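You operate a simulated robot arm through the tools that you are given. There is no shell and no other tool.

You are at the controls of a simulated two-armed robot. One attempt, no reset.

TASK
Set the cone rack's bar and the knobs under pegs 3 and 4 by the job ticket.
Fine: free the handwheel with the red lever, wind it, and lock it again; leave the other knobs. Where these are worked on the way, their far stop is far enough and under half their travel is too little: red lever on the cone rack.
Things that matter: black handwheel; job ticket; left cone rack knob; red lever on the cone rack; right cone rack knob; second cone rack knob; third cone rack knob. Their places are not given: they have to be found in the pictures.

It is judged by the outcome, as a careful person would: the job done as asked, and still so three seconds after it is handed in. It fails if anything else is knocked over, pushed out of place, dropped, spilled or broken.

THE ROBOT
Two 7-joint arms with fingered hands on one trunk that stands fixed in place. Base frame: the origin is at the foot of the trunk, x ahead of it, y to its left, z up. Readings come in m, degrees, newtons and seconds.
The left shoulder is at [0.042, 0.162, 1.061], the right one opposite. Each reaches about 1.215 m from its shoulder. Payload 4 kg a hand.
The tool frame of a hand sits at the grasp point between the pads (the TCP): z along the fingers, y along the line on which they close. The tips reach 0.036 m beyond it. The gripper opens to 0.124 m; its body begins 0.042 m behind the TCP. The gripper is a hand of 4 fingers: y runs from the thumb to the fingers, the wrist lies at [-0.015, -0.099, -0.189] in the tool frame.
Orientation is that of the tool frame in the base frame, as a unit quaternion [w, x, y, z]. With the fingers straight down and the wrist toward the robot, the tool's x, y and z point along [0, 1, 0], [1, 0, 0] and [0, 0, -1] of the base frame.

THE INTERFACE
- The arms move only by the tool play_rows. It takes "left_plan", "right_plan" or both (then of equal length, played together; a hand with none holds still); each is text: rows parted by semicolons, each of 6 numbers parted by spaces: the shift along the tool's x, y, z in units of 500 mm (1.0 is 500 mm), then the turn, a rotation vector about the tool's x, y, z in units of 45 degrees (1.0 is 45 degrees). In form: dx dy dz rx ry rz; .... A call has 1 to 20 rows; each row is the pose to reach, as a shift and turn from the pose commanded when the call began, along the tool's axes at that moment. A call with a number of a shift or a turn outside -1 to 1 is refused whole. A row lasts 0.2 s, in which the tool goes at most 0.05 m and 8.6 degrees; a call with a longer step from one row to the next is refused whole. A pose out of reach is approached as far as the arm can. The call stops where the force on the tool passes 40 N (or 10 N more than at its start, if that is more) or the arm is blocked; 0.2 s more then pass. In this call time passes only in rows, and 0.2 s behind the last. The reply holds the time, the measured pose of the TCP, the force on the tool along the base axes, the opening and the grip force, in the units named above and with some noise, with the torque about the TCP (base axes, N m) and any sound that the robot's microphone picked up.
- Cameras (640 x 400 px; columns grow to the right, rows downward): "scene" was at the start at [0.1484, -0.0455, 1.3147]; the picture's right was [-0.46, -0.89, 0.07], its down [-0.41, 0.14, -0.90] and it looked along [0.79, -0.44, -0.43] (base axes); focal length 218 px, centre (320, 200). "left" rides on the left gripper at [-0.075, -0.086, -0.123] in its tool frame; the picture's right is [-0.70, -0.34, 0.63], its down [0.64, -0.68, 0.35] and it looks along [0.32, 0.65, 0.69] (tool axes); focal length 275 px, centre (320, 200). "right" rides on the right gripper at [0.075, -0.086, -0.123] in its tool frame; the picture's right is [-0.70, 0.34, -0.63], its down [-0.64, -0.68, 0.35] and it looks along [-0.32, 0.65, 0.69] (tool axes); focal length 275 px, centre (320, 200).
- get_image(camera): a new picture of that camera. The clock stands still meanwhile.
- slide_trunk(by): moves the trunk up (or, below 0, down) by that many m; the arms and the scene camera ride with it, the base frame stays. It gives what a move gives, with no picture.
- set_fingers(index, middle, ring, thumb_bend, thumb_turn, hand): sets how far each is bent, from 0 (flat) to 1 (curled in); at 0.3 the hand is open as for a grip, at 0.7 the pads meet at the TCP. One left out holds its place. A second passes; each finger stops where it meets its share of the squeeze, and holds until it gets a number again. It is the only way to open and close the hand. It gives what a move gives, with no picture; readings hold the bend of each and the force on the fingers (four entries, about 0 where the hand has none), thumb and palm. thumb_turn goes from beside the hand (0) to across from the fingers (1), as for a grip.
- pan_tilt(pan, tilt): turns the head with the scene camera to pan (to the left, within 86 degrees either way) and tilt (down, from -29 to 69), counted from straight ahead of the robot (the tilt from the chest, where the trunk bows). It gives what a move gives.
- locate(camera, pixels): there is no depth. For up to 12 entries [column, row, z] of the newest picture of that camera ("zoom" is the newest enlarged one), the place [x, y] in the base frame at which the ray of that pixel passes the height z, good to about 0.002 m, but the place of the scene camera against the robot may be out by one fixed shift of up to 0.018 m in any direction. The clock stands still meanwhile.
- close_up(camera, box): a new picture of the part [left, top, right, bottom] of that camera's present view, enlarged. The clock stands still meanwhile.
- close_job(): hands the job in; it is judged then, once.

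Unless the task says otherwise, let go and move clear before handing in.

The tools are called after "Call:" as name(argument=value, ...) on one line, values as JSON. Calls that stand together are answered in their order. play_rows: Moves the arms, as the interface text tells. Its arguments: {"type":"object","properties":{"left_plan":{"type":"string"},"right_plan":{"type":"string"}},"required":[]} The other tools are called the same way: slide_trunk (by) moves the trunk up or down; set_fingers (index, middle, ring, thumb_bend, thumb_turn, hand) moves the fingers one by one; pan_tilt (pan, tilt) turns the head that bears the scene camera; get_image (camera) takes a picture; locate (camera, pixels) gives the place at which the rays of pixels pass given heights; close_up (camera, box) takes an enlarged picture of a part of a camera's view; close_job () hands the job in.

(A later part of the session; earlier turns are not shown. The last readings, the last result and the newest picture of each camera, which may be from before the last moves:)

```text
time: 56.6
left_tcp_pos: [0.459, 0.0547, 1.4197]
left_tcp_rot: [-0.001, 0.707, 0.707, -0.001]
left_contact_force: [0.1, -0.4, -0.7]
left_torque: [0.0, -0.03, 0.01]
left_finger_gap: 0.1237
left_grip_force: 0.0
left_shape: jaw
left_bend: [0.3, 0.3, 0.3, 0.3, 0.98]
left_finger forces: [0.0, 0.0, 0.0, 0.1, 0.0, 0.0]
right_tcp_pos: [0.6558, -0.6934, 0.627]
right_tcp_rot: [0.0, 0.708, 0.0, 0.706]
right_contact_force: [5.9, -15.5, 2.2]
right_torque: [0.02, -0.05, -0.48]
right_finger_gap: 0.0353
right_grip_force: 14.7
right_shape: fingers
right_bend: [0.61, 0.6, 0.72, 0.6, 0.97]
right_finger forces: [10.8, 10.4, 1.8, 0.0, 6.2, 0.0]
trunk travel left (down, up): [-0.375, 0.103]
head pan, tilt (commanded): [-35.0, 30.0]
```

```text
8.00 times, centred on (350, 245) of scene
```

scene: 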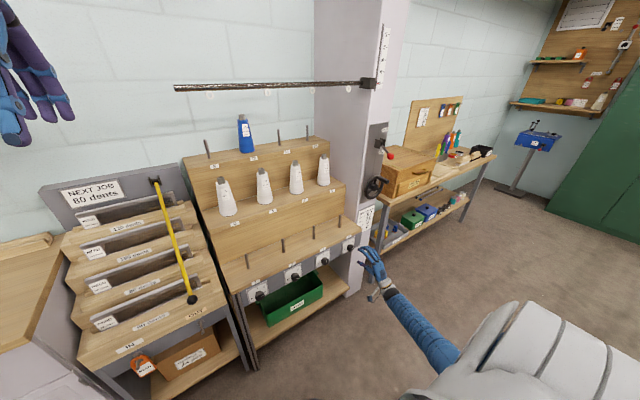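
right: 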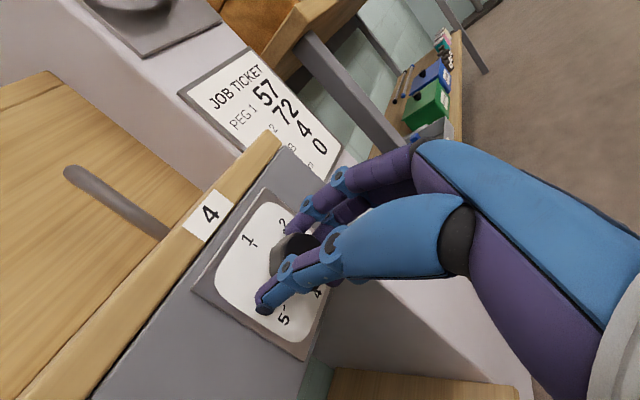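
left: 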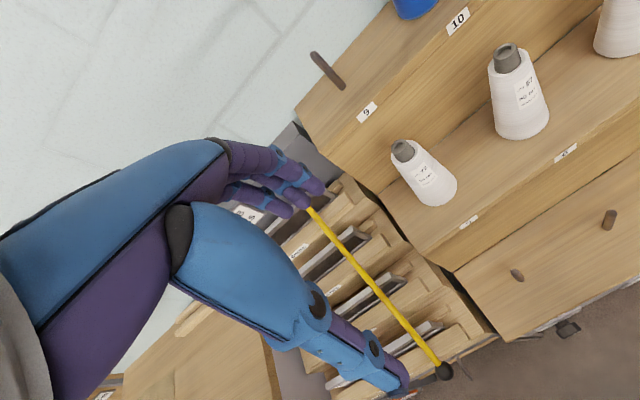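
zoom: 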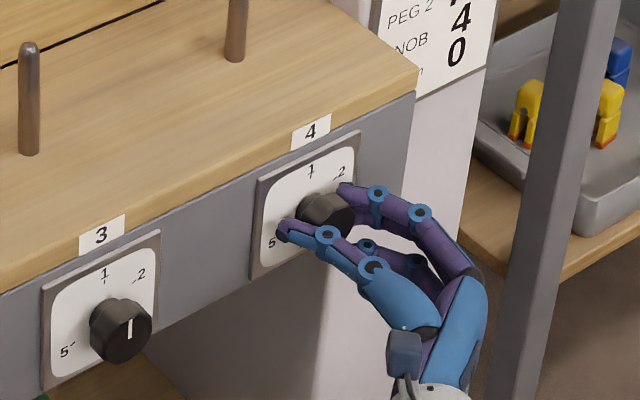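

The hand is now 90° around; the pointer is hidden behind the thumb and the side force (-15 N in y) says the hand is a few mm left of the axis. I'll shift 3 mm right and turn the final 30°.

Call:
play_rows(right_plan="0 0.003 0 0 0 0.1667; 0 0.006 0 0 0 0.3333; 0 0.006 0 0 0 0.5; 0 0.006 0 0 0 0.6667")

Call:
get_image(camera="right")

Call:
close_up(camera="scene", box=[330, 225, 370, 260])

Call:
close_up(camera="right", box=[220, 160, 380, 320])

```text
time: 57.6
left_tcp_pos: [0.4571, 0.0545, 1.4209]
left_tcp_rot: [-0.001, 0.707, 0.707, 0.0]
left_contact_force: [-1.0, -1.1, 0.3]
left_torque: [-0.03, 0.04, -0.01]
left_finger_gap: 0.124
left_grip_force: 0.1
left_shape: jaw
left_bend: [0.3, 0.3, 0.3, 0.3, 0.98]
left_finger forces: [0.1, 0.0, 0.1, 0.0, 0.1, 0.0]
right_tcp_pos: [0.6548, -0.6981, 0.6284]
right_tcp_rot: [-0.182, 0.684, -0.185, 0.682]
right_contact_force: [-13.9, -14.1, -2.4]
right_torque: [-0.01, 0.04, -0.51]
right_finger_gap: 0.0333
right_grip_force: 17.0
right_shape: fingers
right_bend: [0.63, 0.62, 0.72, 0.6, 0.96]
right_finger forces: [10.6, 10.5, 1.9, 0.0, 10.8, 0.0]
trunk travel left (down, up): [-0.375, 0.103]
head pan, tilt (commanded): [-35.0, 30.0]
```

```text
taken
```

right: 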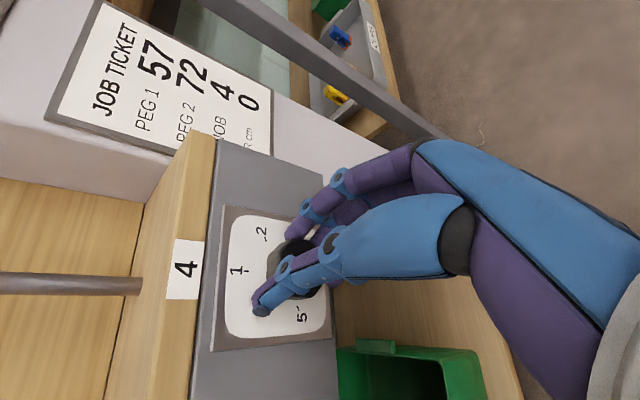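

```text
11.43 times, centred on (350, 242) of scene
```

zoom: 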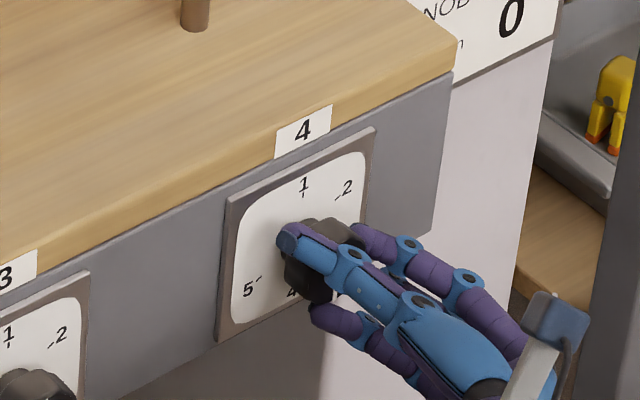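

```text
2.50 times, centred on (300, 240) of right
```

zoom: 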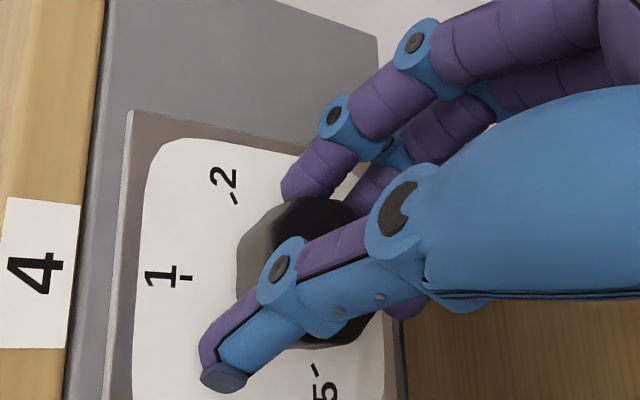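

The pointer is still hidden by the thumb. I'll open the hand, back off straight, and read the dial.

Call:
set_fingers(hand="right", index=0.48, middle=0.48, ring=0.48, thumb_bend=0.43)

Call:
play_rows(right_plan="0 0 -0.05 0 0 0; 0 0 -0.1 0 0 0; 0 0 -0.15 0 0 0")

Call:
get_image(camera="right")

Call:
close_up(camera="right", box=[180, 180, 340, 340])

Call:
close_up(camera="scene", box=[330, 225, 370, 260])

```text
time: 58.6
left_tcp_pos: [0.4577, 0.0553, 1.4197]
left_tcp_rot: [0.0, 0.707, 0.707, 0.0]
left_contact_force: [0.3, 0.8, -0.1]
left_torque: [0.0, 0.0, -0.01]
left_finger_gap: 0.1238
left_grip_force: 0.1
left_shape: jaw
left_bend: [0.3, 0.3, 0.3, 0.3, 0.98]
left_finger forces: [0.1, 0.1, 0.0, 0.1, 0.0, 0.0]
right_tcp_pos: [0.6578, -0.6957, 0.6274]
right_tcp_rot: [-0.183, 0.683, -0.184, 0.682]
right_contact_force: [-0.4, 0.3, 0.1]
right_torque: [-0.02, -0.06, 0.06]
right_finger_gap: 0.0758
right_grip_force: 0.1
right_shape: fingers
right_bend: [0.48, 0.48, 0.48, 0.43, 0.97]
right_finger forces: [0.0, 0.0, 0.0, 0.0, 0.1, 0.0]
trunk travel left (down, up): [-0.375, 0.103]
head pan, tilt (commanded): [-35.0, 30.0]
```

```text
time: 59.6
left_tcp_pos: [0.4586, 0.0562, 1.4165]
left_tcp_rot: [-0.002, 0.707, 0.707, -0.001]
left_contact_force: [0.2, 0.3, 0.4]
left_torque: [0.01, 0.02, 0.0]
left_finger_gap: 0.1241
left_grip_force: 0.0
left_shape: jaw
left_bend: [0.3, 0.3, 0.3, 0.3, 0.98]
left_finger forces: [0.1, 0.0, 0.1, 0.0, 0.1, 0.0]
right_tcp_pos: [0.6339, -0.7168, 0.6925]
right_tcp_rot: [-0.179, 0.651, -0.167, 0.718]
right_contact_force: [-1.2, 0.1, 0.1]
right_torque: [0.01, -0.01, -0.02]
right_finger_gap: 0.0762
right_grip_force: 0.0
right_shape: fingers
right_bend: [0.48, 0.48, 0.48, 0.43, 0.98]
right_finger forces: [0.0, 0.0, 0.0, 0.1, 0.1, 0.0]
trunk travel left (down, up): [-0.375, 0.103]
head pan, tilt (commanded): [-35.0, 30.0]
stopped in row 3 (right hand): the arm was blocked; the commanded pose is now the measured one
```

```text
taken
```

right: 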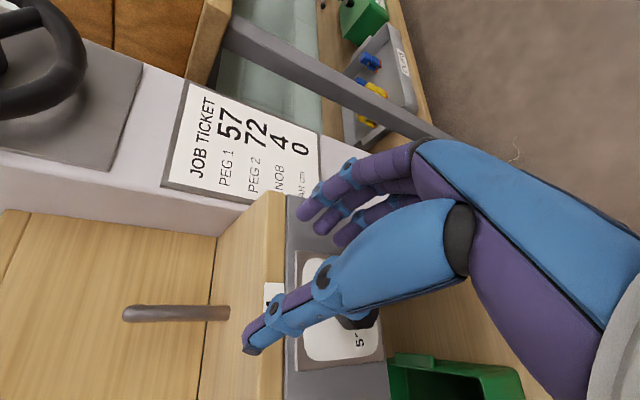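

```text
2.50 times, centred on (260, 260) of right
```

zoom: 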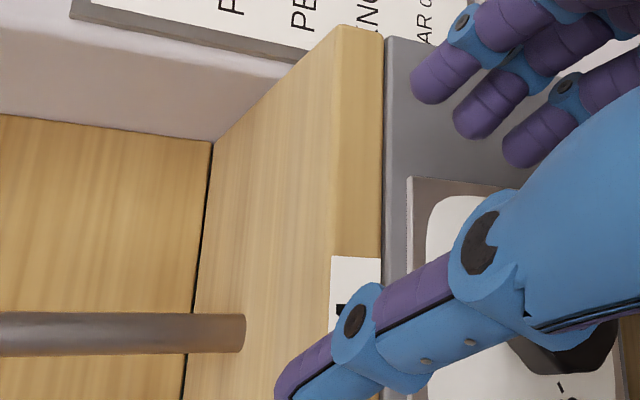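

```text
11.43 times, centred on (350, 242) of scene
```

zoom: 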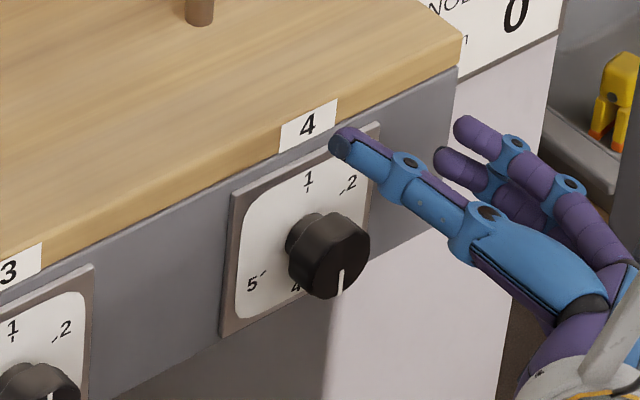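

The retreat got blocked in this rolled pose and the hand drifted up to z=0.69, but no force was felt and knob 4's pointer now points straight down (zoom 341,282), i.e. to 4. I'll roll back toward the freer orientation while easing backward.

Call:
play_rows(right_plan="0 0 -0.005 0 0 -0.1667; 0 0 -0.012 0 0 -0.3333; 0 0 -0.03 0 0 -0.5; 0 0 -0.05 0 0 -0.6667; 0 0 -0.075 0 0 -0.8333; 0 0 -0.1 0 0 -1.0")

Call:
get_image(camera="scene")

Call:
get_image(camera="right")

```text
time: 61.0
left_tcp_pos: [0.4581, 0.056, 1.4197]
left_tcp_rot: [0.0, 0.707, 0.707, 0.0]
left_contact_force: [0.1, -0.1, 0.0]
left_torque: [0.02, 0.01, 0.02]
left_finger_gap: 0.1236
left_grip_force: 0.1
left_shape: jaw
left_bend: [0.3, 0.3, 0.3, 0.3, 0.98]
left_finger forces: [0.0, 0.0, 0.0, 0.0, 0.0, 0.1]
right_tcp_pos: [0.5817, -0.713, 0.6873]
right_tcp_rot: [0.107, 0.668, 0.093, 0.731]
right_contact_force: [0.9, -0.3, -0.4]
right_torque: [0.03, -0.01, -0.01]
right_finger_gap: 0.0763
right_grip_force: 0.0
right_shape: fingers
right_bend: [0.48, 0.48, 0.48, 0.43, 0.98]
right_finger forces: [0.0, 0.0, 0.0, 0.0, 0.0, 0.0]
trunk travel left (down, up): [-0.375, 0.103]
head pan, tilt (commanded): [-35.0, 30.0]
```

```text
taken
```

scene: 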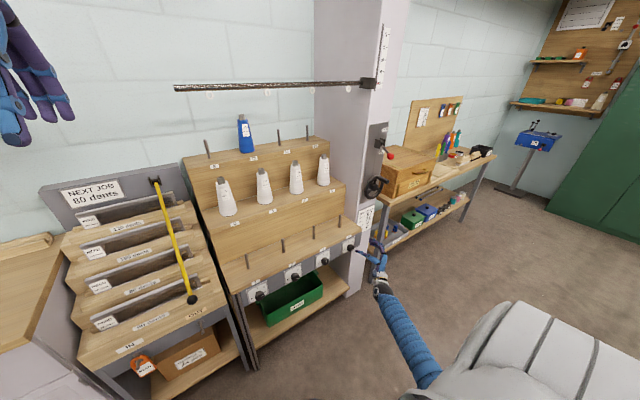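

```text
taken
```

right: 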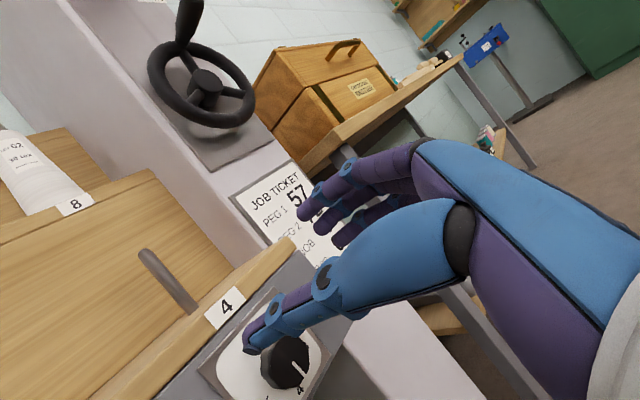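

Now the dial of knob 4 is visible at (285,362). I'll zoom in to read it precisely.

Call:
close_up(camera="right", box=[200, 280, 360, 400])

Call:
close_up(camera="scene", box=[330, 225, 370, 260])

```text
3.33 times, centred on (280, 340) of right
```

zoom: 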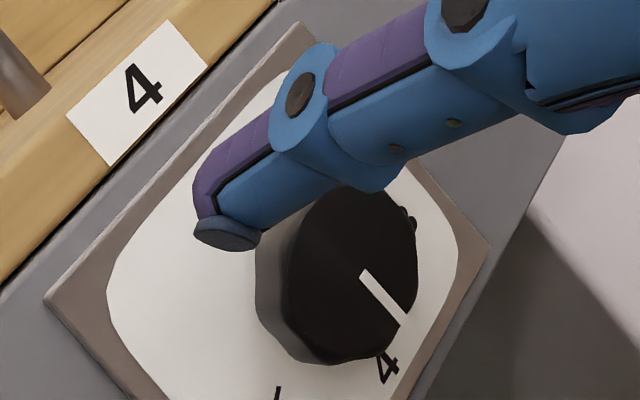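

```text
11.43 times, centred on (350, 242) of scene
```

zoom: 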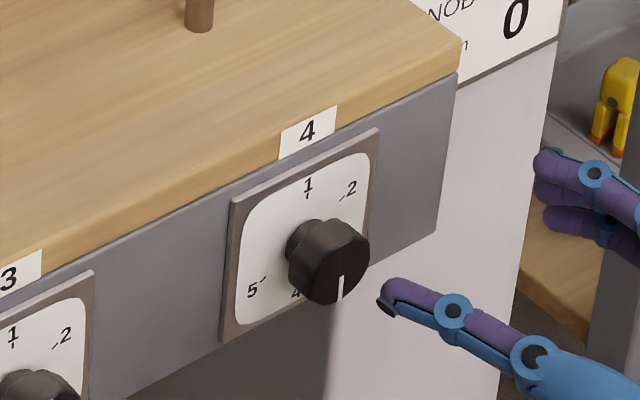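

In the scene zoom the pointer of knob 4 points straight down at the 4 (within a couple of degrees). I'll finish rolling back to the thumb-below orientation and get a frontal look to confirm.

Call:
play_rows(right_plan="-0.02 -0.012 -0.02 0.0105 -0.0067 -0.164; -0.05 -0.03 -0.035 0.0209 -0.0135 -0.328; -0.08 -0.05 -0.045 0.0314 -0.0202 -0.491; -0.115 -0.07 -0.052 0.0418 -0.027 -0.655; -0.15 -0.092 -0.056 0.0523 -0.0337 -0.819")

Call:
play_rows(right_plan="0 0 0 0.0105 -0.0067 -0.164; 0 0 0 0.0209 -0.0135 -0.328; 0 0 0 0.0314 -0.0202 -0.491; 0 0 0 0.0418 -0.027 -0.655; 0 0 0 0.0523 -0.0337 -0.819")

Call:
get_image(camera="right")

Call:
get_image(camera="scene")

```text
time: 62.2
left_tcp_pos: [0.4584, 0.0556, 1.4187]
left_tcp_rot: [0.0, 0.707, 0.707, -0.002]
left_contact_force: [0.3, -1.0, 0.9]
left_torque: [-0.02, 0.02, -0.01]
left_finger_gap: 0.1237
left_grip_force: 0.1
left_shape: jaw
left_bend: [0.3, 0.3, 0.3, 0.3, 0.98]
left_finger forces: [0.0, 0.0, 0.0, 0.0, 0.0, 0.0]
right_tcp_pos: [0.5613, -0.6926, 0.5991]
right_tcp_rot: [0.321, 0.615, 0.313, 0.648]
right_contact_force: [-0.2, 0.1, -0.5]
right_torque: [0.01, -0.02, -0.01]
right_finger_gap: 0.0759
right_grip_force: 0.1
right_shape: fingers
right_bend: [0.48, 0.48, 0.48, 0.43, 0.98]
right_finger forces: [0.0, 0.1, 0.0, 0.1, 0.0, 0.1]
trunk travel left (down, up): [-0.375, 0.103]
head pan, tilt (commanded): [-35.0, 30.0]
```

```text
time: 63.5
left_tcp_pos: [0.4575, 0.055, 1.4188]
left_tcp_rot: [0.001, 0.707, 0.707, -0.001]
left_contact_force: [-0.2, 0.0, -0.1]
left_torque: [0.03, 0.0, 0.01]
left_finger_gap: 0.1236
left_grip_force: 0.0
left_shape: jaw
left_bend: [0.3, 0.3, 0.3, 0.3, 0.98]
left_finger forces: [0.0, 0.0, 0.0, 0.0, 0.0, 0.0]
right_tcp_pos: [0.5634, -0.691, 0.5999]
right_tcp_rot: [0.501, 0.498, 0.501, 0.5]
right_contact_force: [-0.7, 0.7, 0.6]
right_torque: [0.01, 0.01, -0.01]
right_finger_gap: 0.0757
right_grip_force: 0.0
right_shape: fingers
right_bend: [0.48, 0.48, 0.48, 0.43, 0.98]
right_finger forces: [0.1, 0.1, 0.0, 0.0, 0.0, 0.1]
trunk travel left (down, up): [-0.375, 0.103]
head pan, tilt (commanded): [-35.0, 30.0]
```

```text
taken
```

right: 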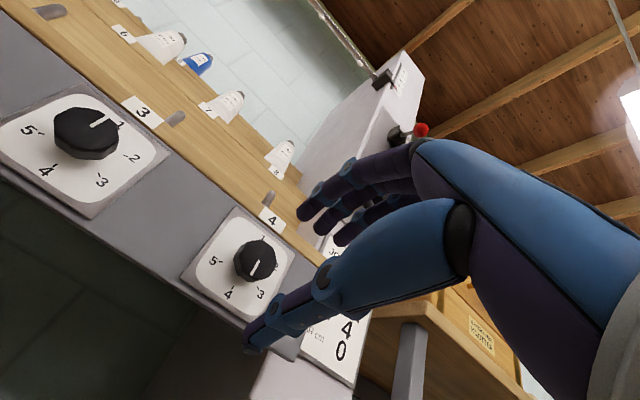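

```text
taken
```

scene: 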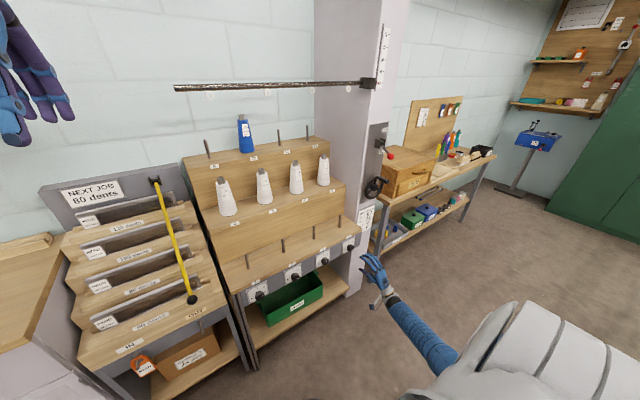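

Back in the thumb-below orientation with a frontal view; knob 4's dial is at (253,262) and knob 3's at (88,135). I'll zoom on knob 4.

Call:
close_up(camera="right", box=[180, 200, 310, 330])

Call:
close_up(camera="right", box=[0, 70, 180, 220])

```text
3.08 times, centred on (245, 265) of right
```

zoom: 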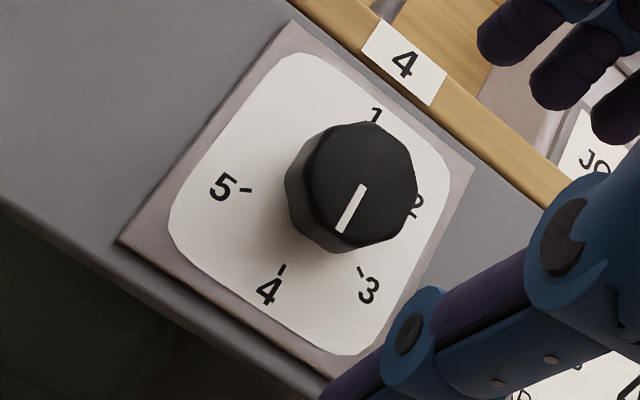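

```text
2.67 times, centred on (90, 145) of right
```

zoom: 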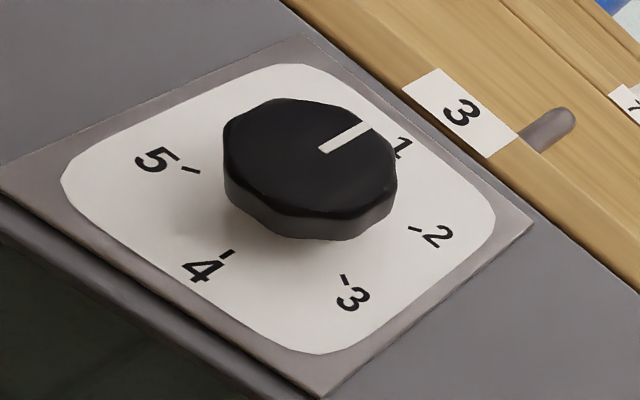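

Knob 4's pointer direction (25° in the picture) matches its "4" tick direction (26°), so knob 4 is set. Knob 3 still points to 1. I'll move the hand left in front of knob 3.

Call:
play_rows(right_plan="0.08 0.014 0.01 0 0 0; 0.165 0.028 0.02 0 0 0; 0.25 0.042 0.03 0 0 0; 0.326 0.054 0.043 0 0 0")

Call:
get_image(camera="right")

Call:
get_image(camera="scene")

```text
time: 64.5
left_tcp_pos: [0.4579, 0.0561, 1.4192]
left_tcp_rot: [-0.001, 0.707, 0.708, 0.0]
left_contact_force: [-0.3, -0.2, -0.1]
left_torque: [0.02, -0.04, -0.02]
left_finger_gap: 0.1237
left_grip_force: 0.0
left_shape: jaw
left_bend: [0.3, 0.3, 0.3, 0.3, 0.98]
left_finger forces: [0.0, 0.0, 0.0, 0.1, 0.0, 0.0]
right_tcp_pos: [0.584, -0.5261, 0.6272]
right_tcp_rot: [0.501, 0.499, 0.5, 0.499]
right_contact_force: [0.5, -0.1, 0.3]
right_torque: [-0.02, 0.03, 0.0]
right_finger_gap: 0.0761
right_grip_force: 0.1
right_shape: fingers
right_bend: [0.48, 0.48, 0.48, 0.43, 0.98]
right_finger forces: [0.1, 0.0, 0.0, 0.0, 0.1, 0.1]
trunk travel left (down, up): [-0.375, 0.103]
head pan, tilt (commanded): [-35.0, 30.0]
```

```text
taken
```

right: 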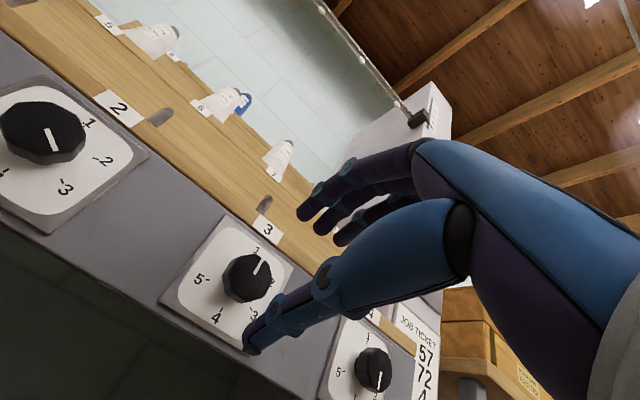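

```text
taken
```

scene: 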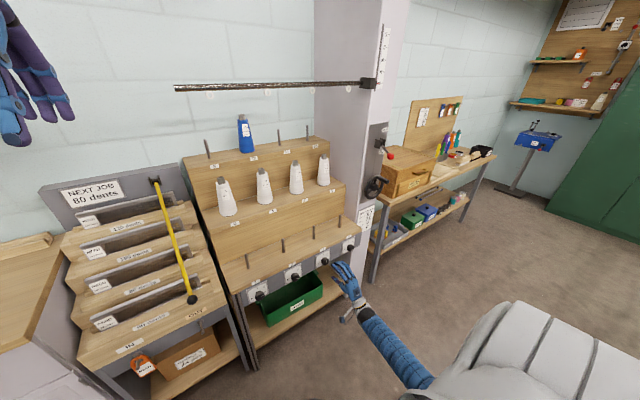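

Knob 3 is at about (248,278), nearly the same relative spot as knob 4 was. I'll zoom to find its centre, then test-roll the hand by -45° in free space.

Call:
close_up(camera="right", box=[180, 200, 340, 360])

Call:
play_rows(right_plan="0 0 0 0 0 -0.1667; 0 0 0 0 0 -0.3333; 0 0 0 0 0 -0.5; 0 0 0 0 0 -0.6667; 0 0 0 0 0 -0.8333; 0 0 0 0 0 -1.0")

Call:
get_image(camera="scene")

Call:
get_image(camera="right")

```text
2.50 times, centred on (260, 280) of right
```

zoom: 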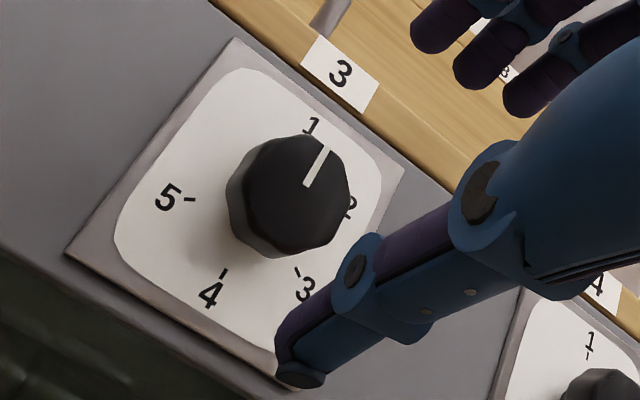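

```text
time: 65.8
left_tcp_pos: [0.4564, 0.0565, 1.4185]
left_tcp_rot: [0.0, 0.707, 0.707, 0.0]
left_contact_force: [0.3, -1.2, 0.3]
left_torque: [0.02, -0.01, -0.02]
left_finger_gap: 0.1237
left_grip_force: 0.1
left_shape: jaw
left_bend: [0.3, 0.3, 0.3, 0.3, 0.98]
left_finger forces: [0.0, 0.0, 0.1, 0.1, 0.0, 0.0]
right_tcp_pos: [0.584, -0.5277, 0.6274]
right_tcp_rot: [0.654, 0.269, 0.653, 0.27]
right_contact_force: [-0.2, 0.1, 0.0]
right_torque: [-0.03, -0.01, 0.01]
right_finger_gap: 0.0762
right_grip_force: 0.0
right_shape: fingers
right_bend: [0.48, 0.48, 0.48, 0.43, 0.98]
right_finger forces: [0.1, 0.1, 0.0, 0.0, 0.1, 0.0]
trunk travel left (down, up): [-0.375, 0.103]
head pan, tilt (commanded): [-35.0, 30.0]
```

```text
taken
```

scene: 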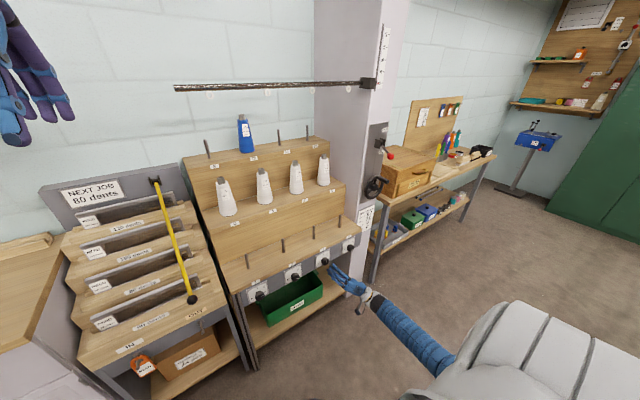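

```text
taken
```

right: 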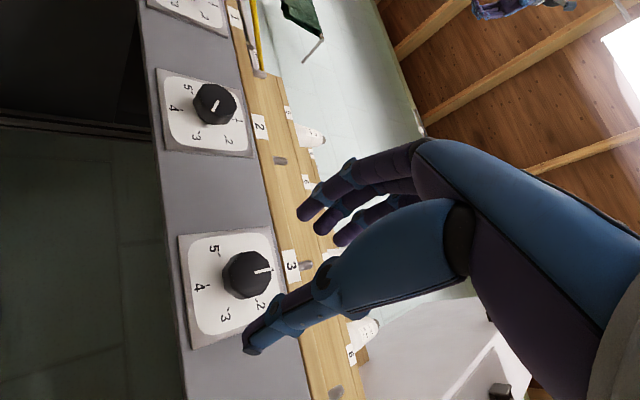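

The -45° roll is easily reachable. I'll test another -45° (to -90°), still in free space in front of knob 3.

Call:
play_rows(right_plan="0 0 0 0 0 -0.1667; 0 0 0 0 0 -0.3333; 0 0 0 0 0 -0.5; 0 0 0 0 0 -0.6667; 0 0 0 0 0 -0.8333; 0 0 0 0 0 -1.0")

Call:
get_image(camera="right")

Call:
close_up(camera="right", box=[180, 200, 340, 360])

Call:
get_image(camera="scene")

```text
time: 67.2
left_tcp_pos: [0.4567, 0.0559, 1.4188]
left_tcp_rot: [0.0, 0.707, 0.707, 0.0]
left_contact_force: [-0.7, -0.7, -0.4]
left_torque: [-0.04, -0.02, 0.02]
left_finger_gap: 0.1242
left_grip_force: 0.1
left_shape: jaw
left_bend: [0.3, 0.3, 0.3, 0.3, 0.98]
left_finger forces: [0.1, 0.0, 0.1, 0.0, 0.1, 0.0]
right_tcp_pos: [0.5824, -0.5279, 0.628]
right_tcp_rot: [0.708, -0.001, 0.706, -0.002]
right_contact_force: [-0.8, 0.3, -0.2]
right_torque: [0.0, -0.03, 0.0]
right_finger_gap: 0.0761
right_grip_force: 0.1
right_shape: fingers
right_bend: [0.48, 0.48, 0.48, 0.43, 0.98]
right_finger forces: [0.0, 0.0, 0.1, 0.0, 0.1, 0.0]
trunk travel left (down, up): [-0.375, 0.103]
head pan, tilt (commanded): [-35.0, 30.0]
```

```text
taken
```

right: 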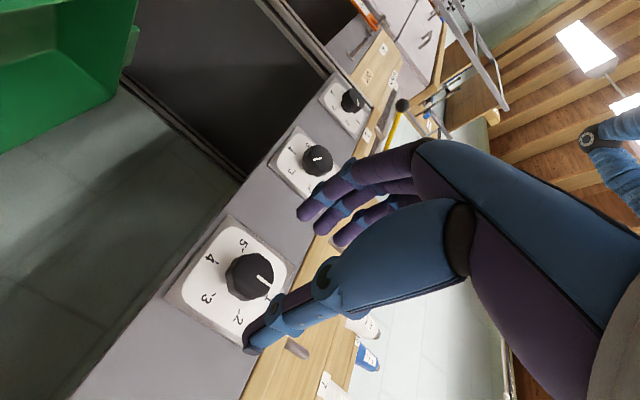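

```text
2.50 times, centred on (260, 280) of right
```

zoom: 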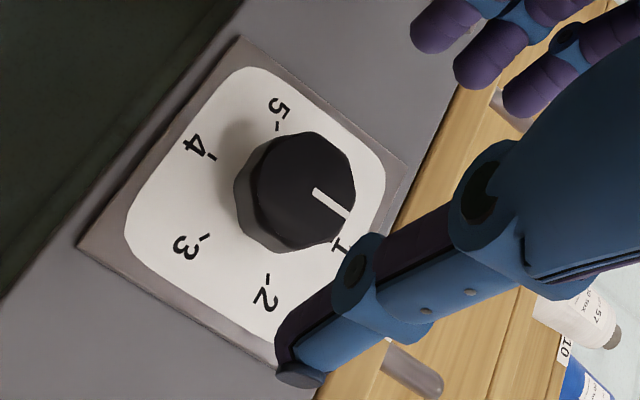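

```text
taken
```

scene: 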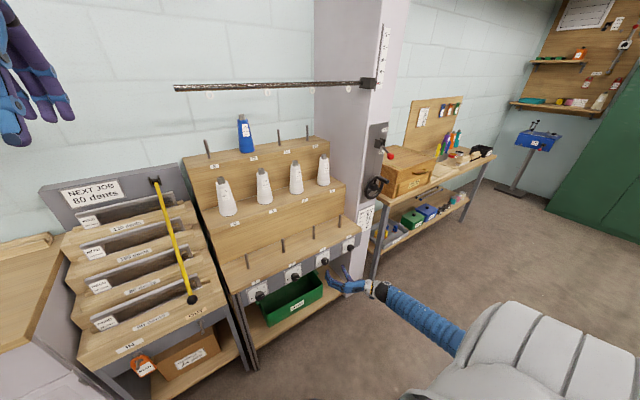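

The -90° pose is also free. Combining views, knob 3's axis is at y≈-0.524, z≈0.627. I'll advance to straddle it with thumb on the right and fingers on the left.

Call:
play_rows(right_plan="0.002 0.011 0.05 0 0 0; 0.002 0.011 0.1 0 0 0; 0.002 0.011 0.149 0 0 0")

Call:
close_up(camera="right", box=[220, 160, 380, 320])

Call:
close_up(camera="scene", box=[290, 240, 370, 300])

```text
time: 68.0
left_tcp_pos: [0.458, 0.0556, 1.4193]
left_tcp_rot: [0.0, 0.707, 0.708, -0.001]
left_contact_force: [-0.2, -0.3, -0.2]
left_torque: [0.01, 0.0, -0.01]
left_finger_gap: 0.1238
left_grip_force: 0.0
left_shape: jaw
left_bend: [0.3, 0.3, 0.3, 0.3, 0.98]
left_finger forces: [0.1, 0.0, 0.0, 0.0, 0.1, 0.1]
right_tcp_pos: [0.6572, -0.5225, 0.6238]
right_tcp_rot: [0.708, -0.001, 0.707, 0.0]
right_contact_force: [0.9, -0.7, 0.1]
right_torque: [0.04, -0.01, 0.0]
right_finger_gap: 0.076
right_grip_force: 0.1
right_shape: fingers
right_bend: [0.48, 0.48, 0.48, 0.43, 0.98]
right_finger forces: [0.0, 0.1, 0.0, 0.0, 0.0, 0.0]
trunk travel left (down, up): [-0.375, 0.103]
head pan, tilt (commanded): [-35.0, 30.0]
```

```text
2.50 times, centred on (300, 240) of right
```

zoom: 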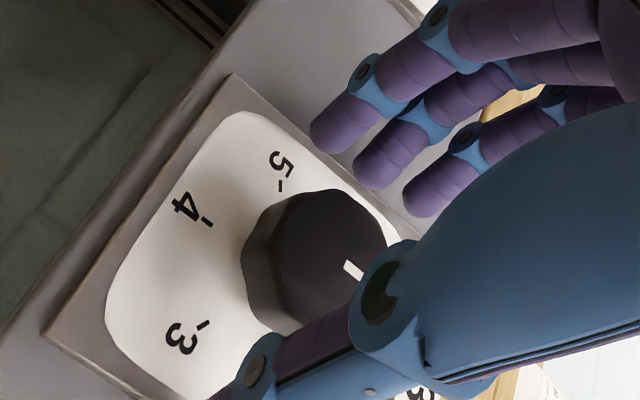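

```text
6.67 times, centred on (330, 270) of scene
```

zoom: 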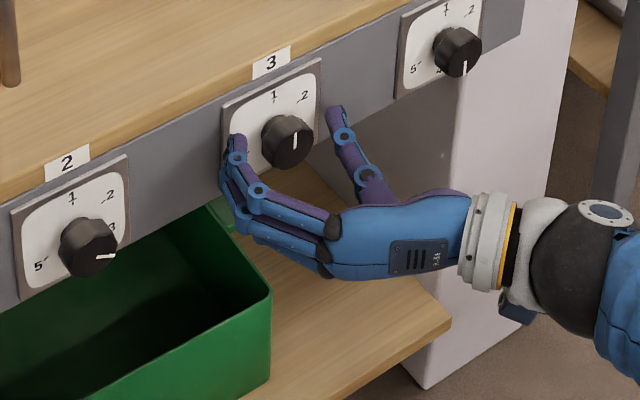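

Knob 3 is well centred between fingers and thumb. Closing the grip.

Call:
set_fingers(hand="right", index=0.72, middle=0.72, ring=0.72, thumb_bend=0.62)

Call:
play_rows(right_plan="0 0 0 0 0 0.1667; 0 0 0 0 0 0.3333; 0 0 0 0 0 0.5; 0 0 0 0 0 0.6667; 0 0 0 0 0 0.8333; 0 0 0 0 0 1.0")

Call:
close_up(camera="scene", box=[290, 240, 370, 300])

Call:
close_up(camera="right", box=[220, 160, 380, 320])

```text
time: 69.0
left_tcp_pos: [0.4578, 0.057, 1.4186]
left_tcp_rot: [0.0, 0.707, 0.708, 0.0]
left_contact_force: [0.4, 0.6, 0.3]
left_torque: [0.04, -0.02, -0.01]
left_finger_gap: 0.1239
left_grip_force: 0.1
left_shape: jaw
left_bend: [0.3, 0.3, 0.3, 0.3, 0.98]
left_finger forces: [0.1, 0.0, 0.0, 0.0, 0.0, 0.0]
right_tcp_pos: [0.6575, -0.5228, 0.6265]
right_tcp_rot: [0.707, -0.001, 0.707, 0.0]
right_contact_force: [-1.1, 8.7, 1.0]
right_torque: [0.02, -0.03, 0.31]
right_finger_gap: 0.0365
right_grip_force: 15.3
right_shape: fingers
right_bend: [0.63, 0.63, 0.72, 0.58, 0.97]
right_finger forces: [8.7, 10.0, 0.0, 0.0, 11.6, 0.0]
trunk travel left (down, up): [-0.375, 0.103]
head pan, tilt (commanded): [-35.0, 30.0]
```

```text
time: 70.5
left_tcp_pos: [0.4558, 0.058, 1.4204]
left_tcp_rot: [0.0, 0.707, 0.707, -0.001]
left_contact_force: [-0.1, -0.4, -0.3]
left_torque: [0.0, 0.0, 0.01]
left_finger_gap: 0.1236
left_grip_force: 0.1
left_shape: jaw
left_bend: [0.3, 0.3, 0.3, 0.3, 0.98]
left_finger forces: [0.0, 0.1, 0.0, 0.1, 0.1, 0.1]
right_tcp_pos: [0.6587, -0.5239, 0.6273]
right_tcp_rot: [0.655, 0.27, 0.652, 0.271]
right_contact_force: [-8.0, 6.7, 13.7]
right_torque: [-0.03, -0.47, 0.3]
right_finger_gap: 0.0368
right_grip_force: 16.9
right_shape: fingers
right_bend: [0.62, 0.62, 0.72, 0.59, 0.97]
right_finger forces: [9.7, 12.2, 1.5, 0.0, 10.5, 0.0]
trunk travel left (down, up): [-0.375, 0.103]
head pan, tilt (commanded): [-35.0, 30.0]
```

```text
6.67 times, centred on (330, 270) of scene
```

zoom: 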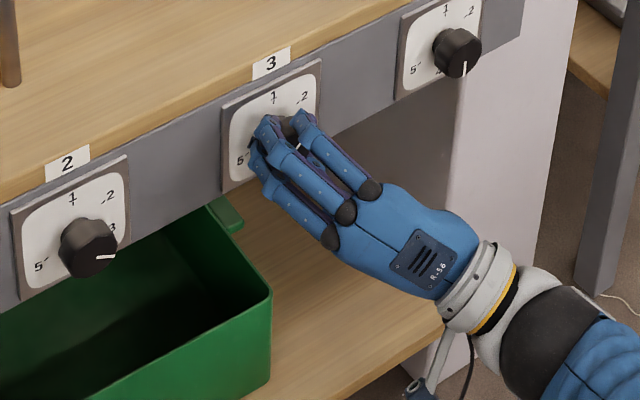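

```text
2.50 times, centred on (300, 240) of right
```

zoom: 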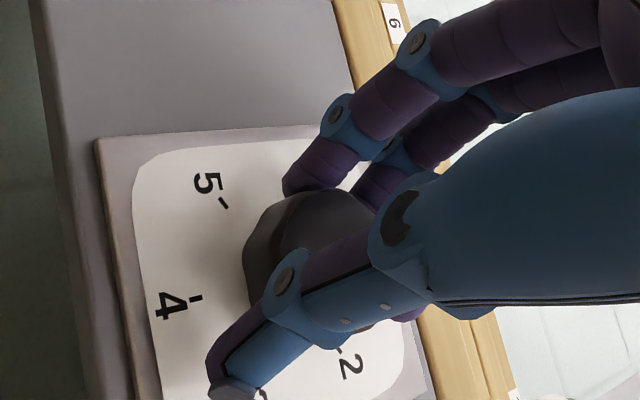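

The knob is turning with the hand. I'll turn another 45° (total 90°).

Call:
play_rows(right_plan="0 0 0 0 0 0.1667; 0 0 0 0 0 0.3333; 0 0 0 0 0 0.5; 0 0 0 0 0 0.6667; 0 0 0 0 0 0.8333; 0 0 0 0 0 1.0")

Call:
close_up(camera="scene", box=[290, 240, 370, 300])

```text
time: 71.8
left_tcp_pos: [0.4578, 0.0561, 1.4193]
left_tcp_rot: [0.0, 0.707, 0.707, -0.001]
left_contact_force: [-0.5, -0.1, 0.8]
left_torque: [-0.01, -0.02, -0.01]
left_finger_gap: 0.1235
left_grip_force: 0.1
left_shape: jaw
left_bend: [0.3, 0.3, 0.3, 0.3, 0.98]
left_finger forces: [0.0, 0.1, 0.0, 0.0, 0.1, 0.0]
right_tcp_pos: [0.6577, -0.5218, 0.6272]
right_tcp_rot: [0.5, 0.499, 0.5, 0.5]
right_contact_force: [-4.7, -9.4, 18.1]
right_torque: [-0.04, -0.66, -0.22]
right_finger_gap: 0.0361
right_grip_force: 17.8
right_shape: fingers
right_bend: [0.62, 0.61, 0.72, 0.59, 0.98]
right_finger forces: [10.3, 13.5, 4.3, 0.1, 7.5, 0.0]
trunk travel left (down, up): [-0.375, 0.103]
head pan, tilt (commanded): [-35.0, 30.0]
```

```text
6.67 times, centred on (330, 270) of scene
```

zoom: 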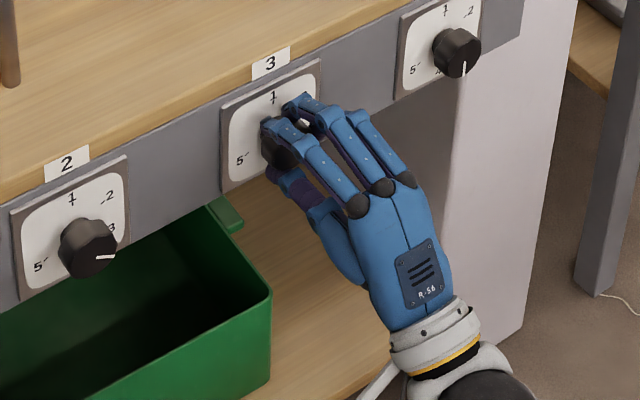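

The hand is back at the thumb-below orientation with the knob turned about 90°. I'll open in place, check the dial, and roll the open hand back around the knob for a second bite.

Call:
set_fingers(hand="right", index=0.46, middle=0.46, ring=0.46, thumb_bend=0.41)

Call:
close_up(camera="right", box=[220, 160, 380, 320])

Call:
close_up(camera="scene", box=[300, 245, 350, 285])

```text
time: 72.8
left_tcp_pos: [0.4572, 0.0565, 1.4202]
left_tcp_rot: [-0.001, 0.708, 0.707, 0.001]
left_contact_force: [0.2, -1.0, -0.1]
left_torque: [0.0, -0.01, 0.02]
left_finger_gap: 0.1235
left_grip_force: 0.1
left_shape: jaw
left_bend: [0.3, 0.3, 0.3, 0.3, 0.98]
left_finger forces: [0.0, 0.0, 0.1, 0.1, 0.0, 0.1]
right_tcp_pos: [0.6581, -0.5215, 0.6255]
right_tcp_rot: [0.501, 0.501, 0.499, 0.499]
right_contact_force: [0.0, -0.1, -0.9]
right_torque: [-0.01, -0.02, 0.02]
right_finger_gap: 0.0821
right_grip_force: 0.1
right_shape: fingers
right_bend: [0.46, 0.46, 0.46, 0.41, 0.98]
right_finger forces: [0.1, 0.0, 0.1, 0.0, 0.0, 0.0]
trunk travel left (down, up): [-0.375, 0.103]
head pan, tilt (commanded): [-35.0, 30.0]
```

```text
2.50 times, centred on (300, 240) of right
```

zoom: 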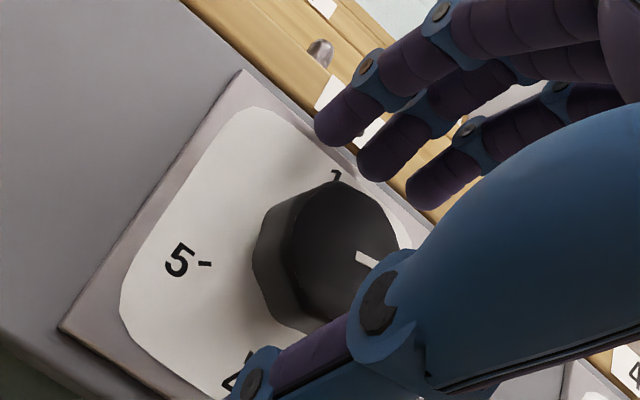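

```text
10.00 times, centred on (325, 265) of scene
```

zoom: 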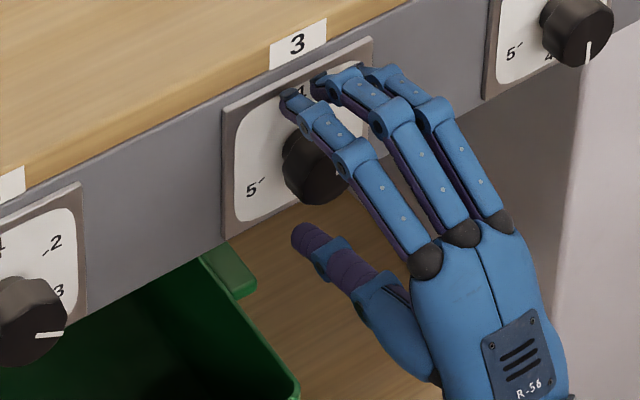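

The pointer now points right (about 85-90°). With the hand open around the knob and no contact, I'll roll it back -90° in two calls.

Call:
play_rows(right_plan="0 0 -0.01 0 0 -0.1667; 0 0 -0.01 0 0 -0.3333; 0 0 -0.01 0 0 -0.5; 0 0 -0.01 0 0 -0.6667; 0 0 -0.01 0 0 -0.8333; 0 0 -0.01 0 0 -1.0")

Call:
play_rows(right_plan="0 0 0 0 0 -0.1667; 0 0 0 0 0 -0.3333; 0 0 0 0 0 -0.5; 0 0 0 0 0 -0.6667; 0 0 0 0 0 -0.8333; 0 0 0 0 0 -1.0")

Call:
close_up(camera="scene", box=[300, 245, 350, 285])

Call:
close_up(camera="right", box=[220, 160, 380, 320])

```text
time: 74.2
left_tcp_pos: [0.4581, 0.0559, 1.4199]
left_tcp_rot: [0.0, 0.707, 0.707, 0.0]
left_contact_force: [0.3, -0.6, 0.2]
left_torque: [-0.01, -0.01, -0.05]
left_finger_gap: 0.1239
left_grip_force: 0.1
left_shape: jaw
left_bend: [0.3, 0.3, 0.3, 0.3, 0.98]
left_finger forces: [0.1, 0.1, 0.0, 0.0, 0.1, 0.0]
right_tcp_pos: [0.6528, -0.5219, 0.6248]
right_tcp_rot: [0.654, 0.269, 0.654, 0.27]
right_contact_force: [-0.1, -0.2, -0.3]
right_torque: [0.0, -0.01, -0.01]
right_finger_gap: 0.0821
right_grip_force: 0.1
right_shape: fingers
right_bend: [0.46, 0.46, 0.46, 0.41, 0.98]
right_finger forces: [0.0, 0.1, 0.2, 0.1, 0.0, 0.0]
trunk travel left (down, up): [-0.375, 0.103]
head pan, tilt (commanded): [-35.0, 30.0]
```

```text
time: 75.7
left_tcp_pos: [0.4587, 0.0556, 1.4184]
left_tcp_rot: [0.0, 0.707, 0.707, 0.0]
left_contact_force: [0.3, -0.6, 0.3]
left_torque: [-0.02, 0.01, -0.04]
left_finger_gap: 0.1236
left_grip_force: 0.1
left_shape: jaw
left_bend: [0.3, 0.3, 0.3, 0.3, 0.98]
left_finger forces: [0.1, 0.0, 0.0, 0.0, 0.0, 0.0]
right_tcp_pos: [0.6533, -0.5234, 0.6265]
right_tcp_rot: [0.708, -0.002, 0.706, -0.001]
right_contact_force: [0.1, 0.2, 0.3]
right_torque: [0.01, 0.01, -0.01]
right_finger_gap: 0.0822
right_grip_force: 0.1
right_shape: fingers
right_bend: [0.46, 0.46, 0.46, 0.41, 0.98]
right_finger forces: [0.0, 0.0, 0.0, 0.0, 0.0, 0.0]
trunk travel left (down, up): [-0.375, 0.103]
head pan, tilt (commanded): [-35.0, 30.0]
```

```text
10.00 times, centred on (325, 265) of scene
```

zoom: 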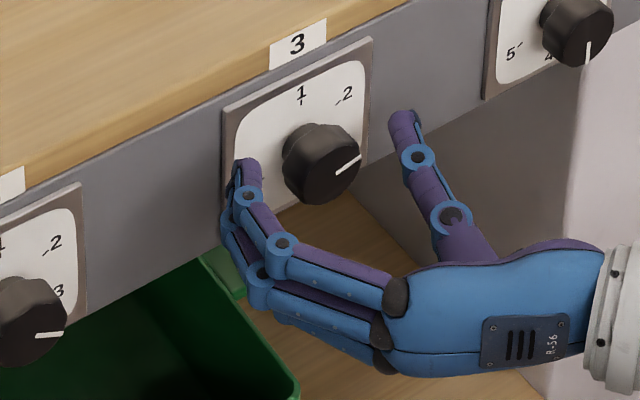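

```text
2.50 times, centred on (300, 240) of right
```

zoom: 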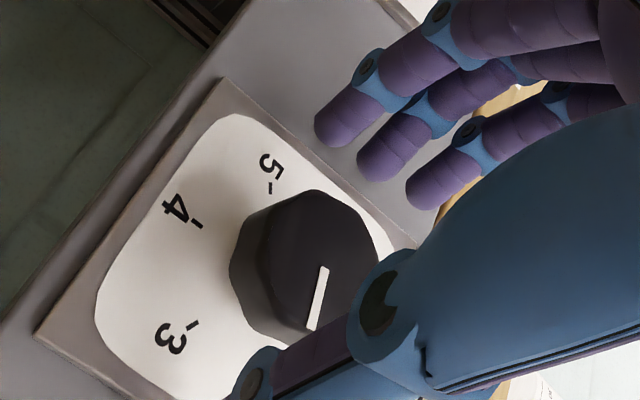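

The pointer is at roughly 80-85° (zoom 335,173 to 360,157). I'll re-seat forward 5 mm, grip again and turn another 45° + 45°.

Call:
play_rows(right_plan="0 0.001 0.01 0 0 0")

Call:
set_fingers(hand="right", index=0.72, middle=0.72, ring=0.72, thumb_bend=0.62)

Call:
play_rows(right_plan="0 0 0 0 0 0.1667; 0 0 0 0 0 0.3333; 0 0 0 0 0 0.5; 0 0 0 0 0 0.6667; 0 0 0 0 0 0.8333; 0 0 0 0 0 1.0")

Call:
close_up(camera="scene", box=[300, 245, 350, 285])

```text
time: 76.0
left_tcp_pos: [0.4582, 0.0568, 1.4197]
left_tcp_rot: [-0.001, 0.707, 0.707, 0.0]
left_contact_force: [-0.3, 0.3, -0.4]
left_torque: [0.02, 0.01, 0.02]
left_finger_gap: 0.1237
left_grip_force: 0.1
left_shape: jaw
left_bend: [0.3, 0.3, 0.3, 0.3, 0.98]
left_finger forces: [0.0, 0.0, 0.0, 0.0, 0.0, 0.0]
right_tcp_pos: [0.6588, -0.5223, 0.6259]
right_tcp_rot: [0.707, -0.001, 0.707, -0.002]
right_contact_force: [0.5, -0.7, 0.7]
right_torque: [0.01, 0.01, 0.0]
right_finger_gap: 0.0819
right_grip_force: 0.1
right_shape: fingers
right_bend: [0.46, 0.46, 0.46, 0.41, 0.98]
right_finger forces: [0.0, 0.0, 0.1, 0.0, 0.0, 0.0]
trunk travel left (down, up): [-0.375, 0.103]
head pan, tilt (commanded): [-35.0, 30.0]
```

```text
time: 77.0
left_tcp_pos: [0.4566, 0.0559, 1.4193]
left_tcp_rot: [0.0, 0.708, 0.707, 0.0]
left_contact_force: [-0.2, -1.0, -0.8]
left_torque: [-0.02, 0.01, 0.0]
left_finger_gap: 0.1238
left_grip_force: 0.1
left_shape: jaw
left_bend: [0.3, 0.3, 0.3, 0.3, 0.98]
left_finger forces: [0.0, 0.1, 0.0, 0.0, 0.1, 0.0]
right_tcp_pos: [0.6582, -0.5217, 0.6271]
right_tcp_rot: [0.708, -0.001, 0.706, 0.0]
right_contact_force: [-1.6, 5.8, 0.7]
right_torque: [-0.05, 0.02, 0.27]
right_finger_gap: 0.0375
right_grip_force: 16.2
right_shape: fingers
right_bend: [0.63, 0.63, 0.72, 0.58, 0.97]
right_finger forces: [8.9, 9.3, 0.3, 0.0, 13.2, 0.0]
trunk travel left (down, up): [-0.375, 0.103]
head pan, tilt (commanded): [-35.0, 30.0]
```

```text
time: 78.5
left_tcp_pos: [0.4568, 0.057, 1.42]
left_tcp_rot: [0.0, 0.707, 0.707, 0.001]
left_contact_force: [-0.1, 0.5, -0.1]
left_torque: [-0.01, -0.01, 0.0]
left_finger_gap: 0.1239
left_grip_force: 0.1
left_shape: jaw
left_bend: [0.3, 0.3, 0.3, 0.3, 0.98]
left_finger forces: [0.1, 0.0, 0.1, 0.0, 0.0, 0.1]
right_tcp_pos: [0.6584, -0.5227, 0.6268]
right_tcp_rot: [0.655, 0.269, 0.652, 0.27]
right_contact_force: [1.9, 2.5, 12.3]
right_torque: [-0.06, -0.4, 0.16]
right_finger_gap: 0.0372
right_grip_force: 15.9
right_shape: fingers
right_bend: [0.63, 0.62, 0.72, 0.58, 0.98]
right_finger forces: [9.2, 11.2, 2.3, 0.0, 9.3, 0.0]
trunk travel left (down, up): [-0.375, 0.103]
head pan, tilt (commanded): [-35.0, 30.0]
```

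```text
10.00 times, centred on (325, 265) of scene
```

zoom: 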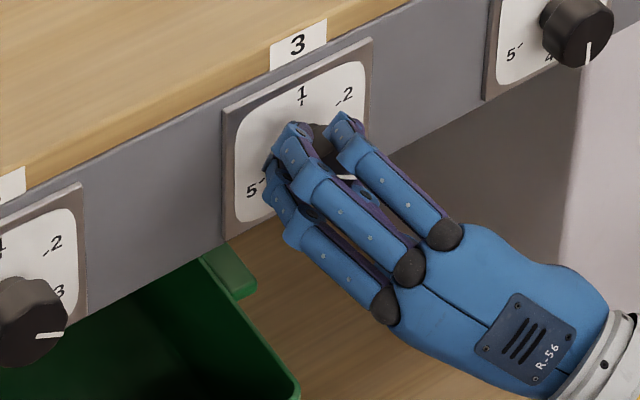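

The pointer now matches knob 2's look at "3" (about 125°). I'll turn a further 45° and then look.

Call:
play_rows(right_plan="0 0 0 0 0 0.1667; 0 0 0 0 0 0.3333; 0 0 0 0 0 0.5; 0 0 0 0 0 0.6667; 0 0 0 0 0 0.8333; 0 0 0 0 0 1.0")

Call:
close_up(camera="scene", box=[300, 245, 350, 285])

Call:
close_up(camera="right", box=[220, 160, 380, 320])

```text
time: 79.8
left_tcp_pos: [0.4569, 0.0566, 1.4197]
left_tcp_rot: [0.0, 0.707, 0.707, 0.001]
left_contact_force: [-0.7, -0.1, -0.7]
left_torque: [0.0, -0.01, -0.01]
left_finger_gap: 0.1237
left_grip_force: 0.0
left_shape: jaw
left_bend: [0.3, 0.3, 0.3, 0.3, 0.98]
left_finger forces: [0.1, 0.0, 0.1, 0.1, 0.0, 0.1]
right_tcp_pos: [0.657, -0.5231, 0.6261]
right_tcp_rot: [0.502, 0.5, 0.498, 0.5]
right_contact_force: [3.4, -8.7, 18.3]
right_torque: [-0.03, -0.56, -0.21]
right_finger_gap: 0.0356
right_grip_force: 16.7
right_shape: fingers
right_bend: [0.62, 0.61, 0.71, 0.59, 0.98]
right_finger forces: [9.9, 12.6, 5.3, 0.0, 6.0, 0.0]
trunk travel left (down, up): [-0.375, 0.103]
head pan, tilt (commanded): [-35.0, 30.0]
```

```text
10.00 times, centred on (325, 265) of scene
```

zoom: 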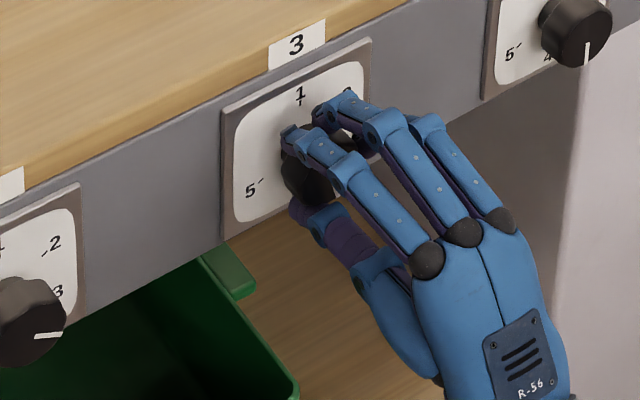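

```text
2.50 times, centred on (300, 240) of right
```

zoom: 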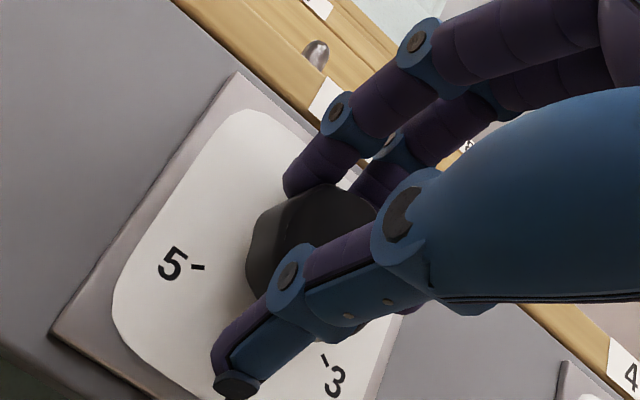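

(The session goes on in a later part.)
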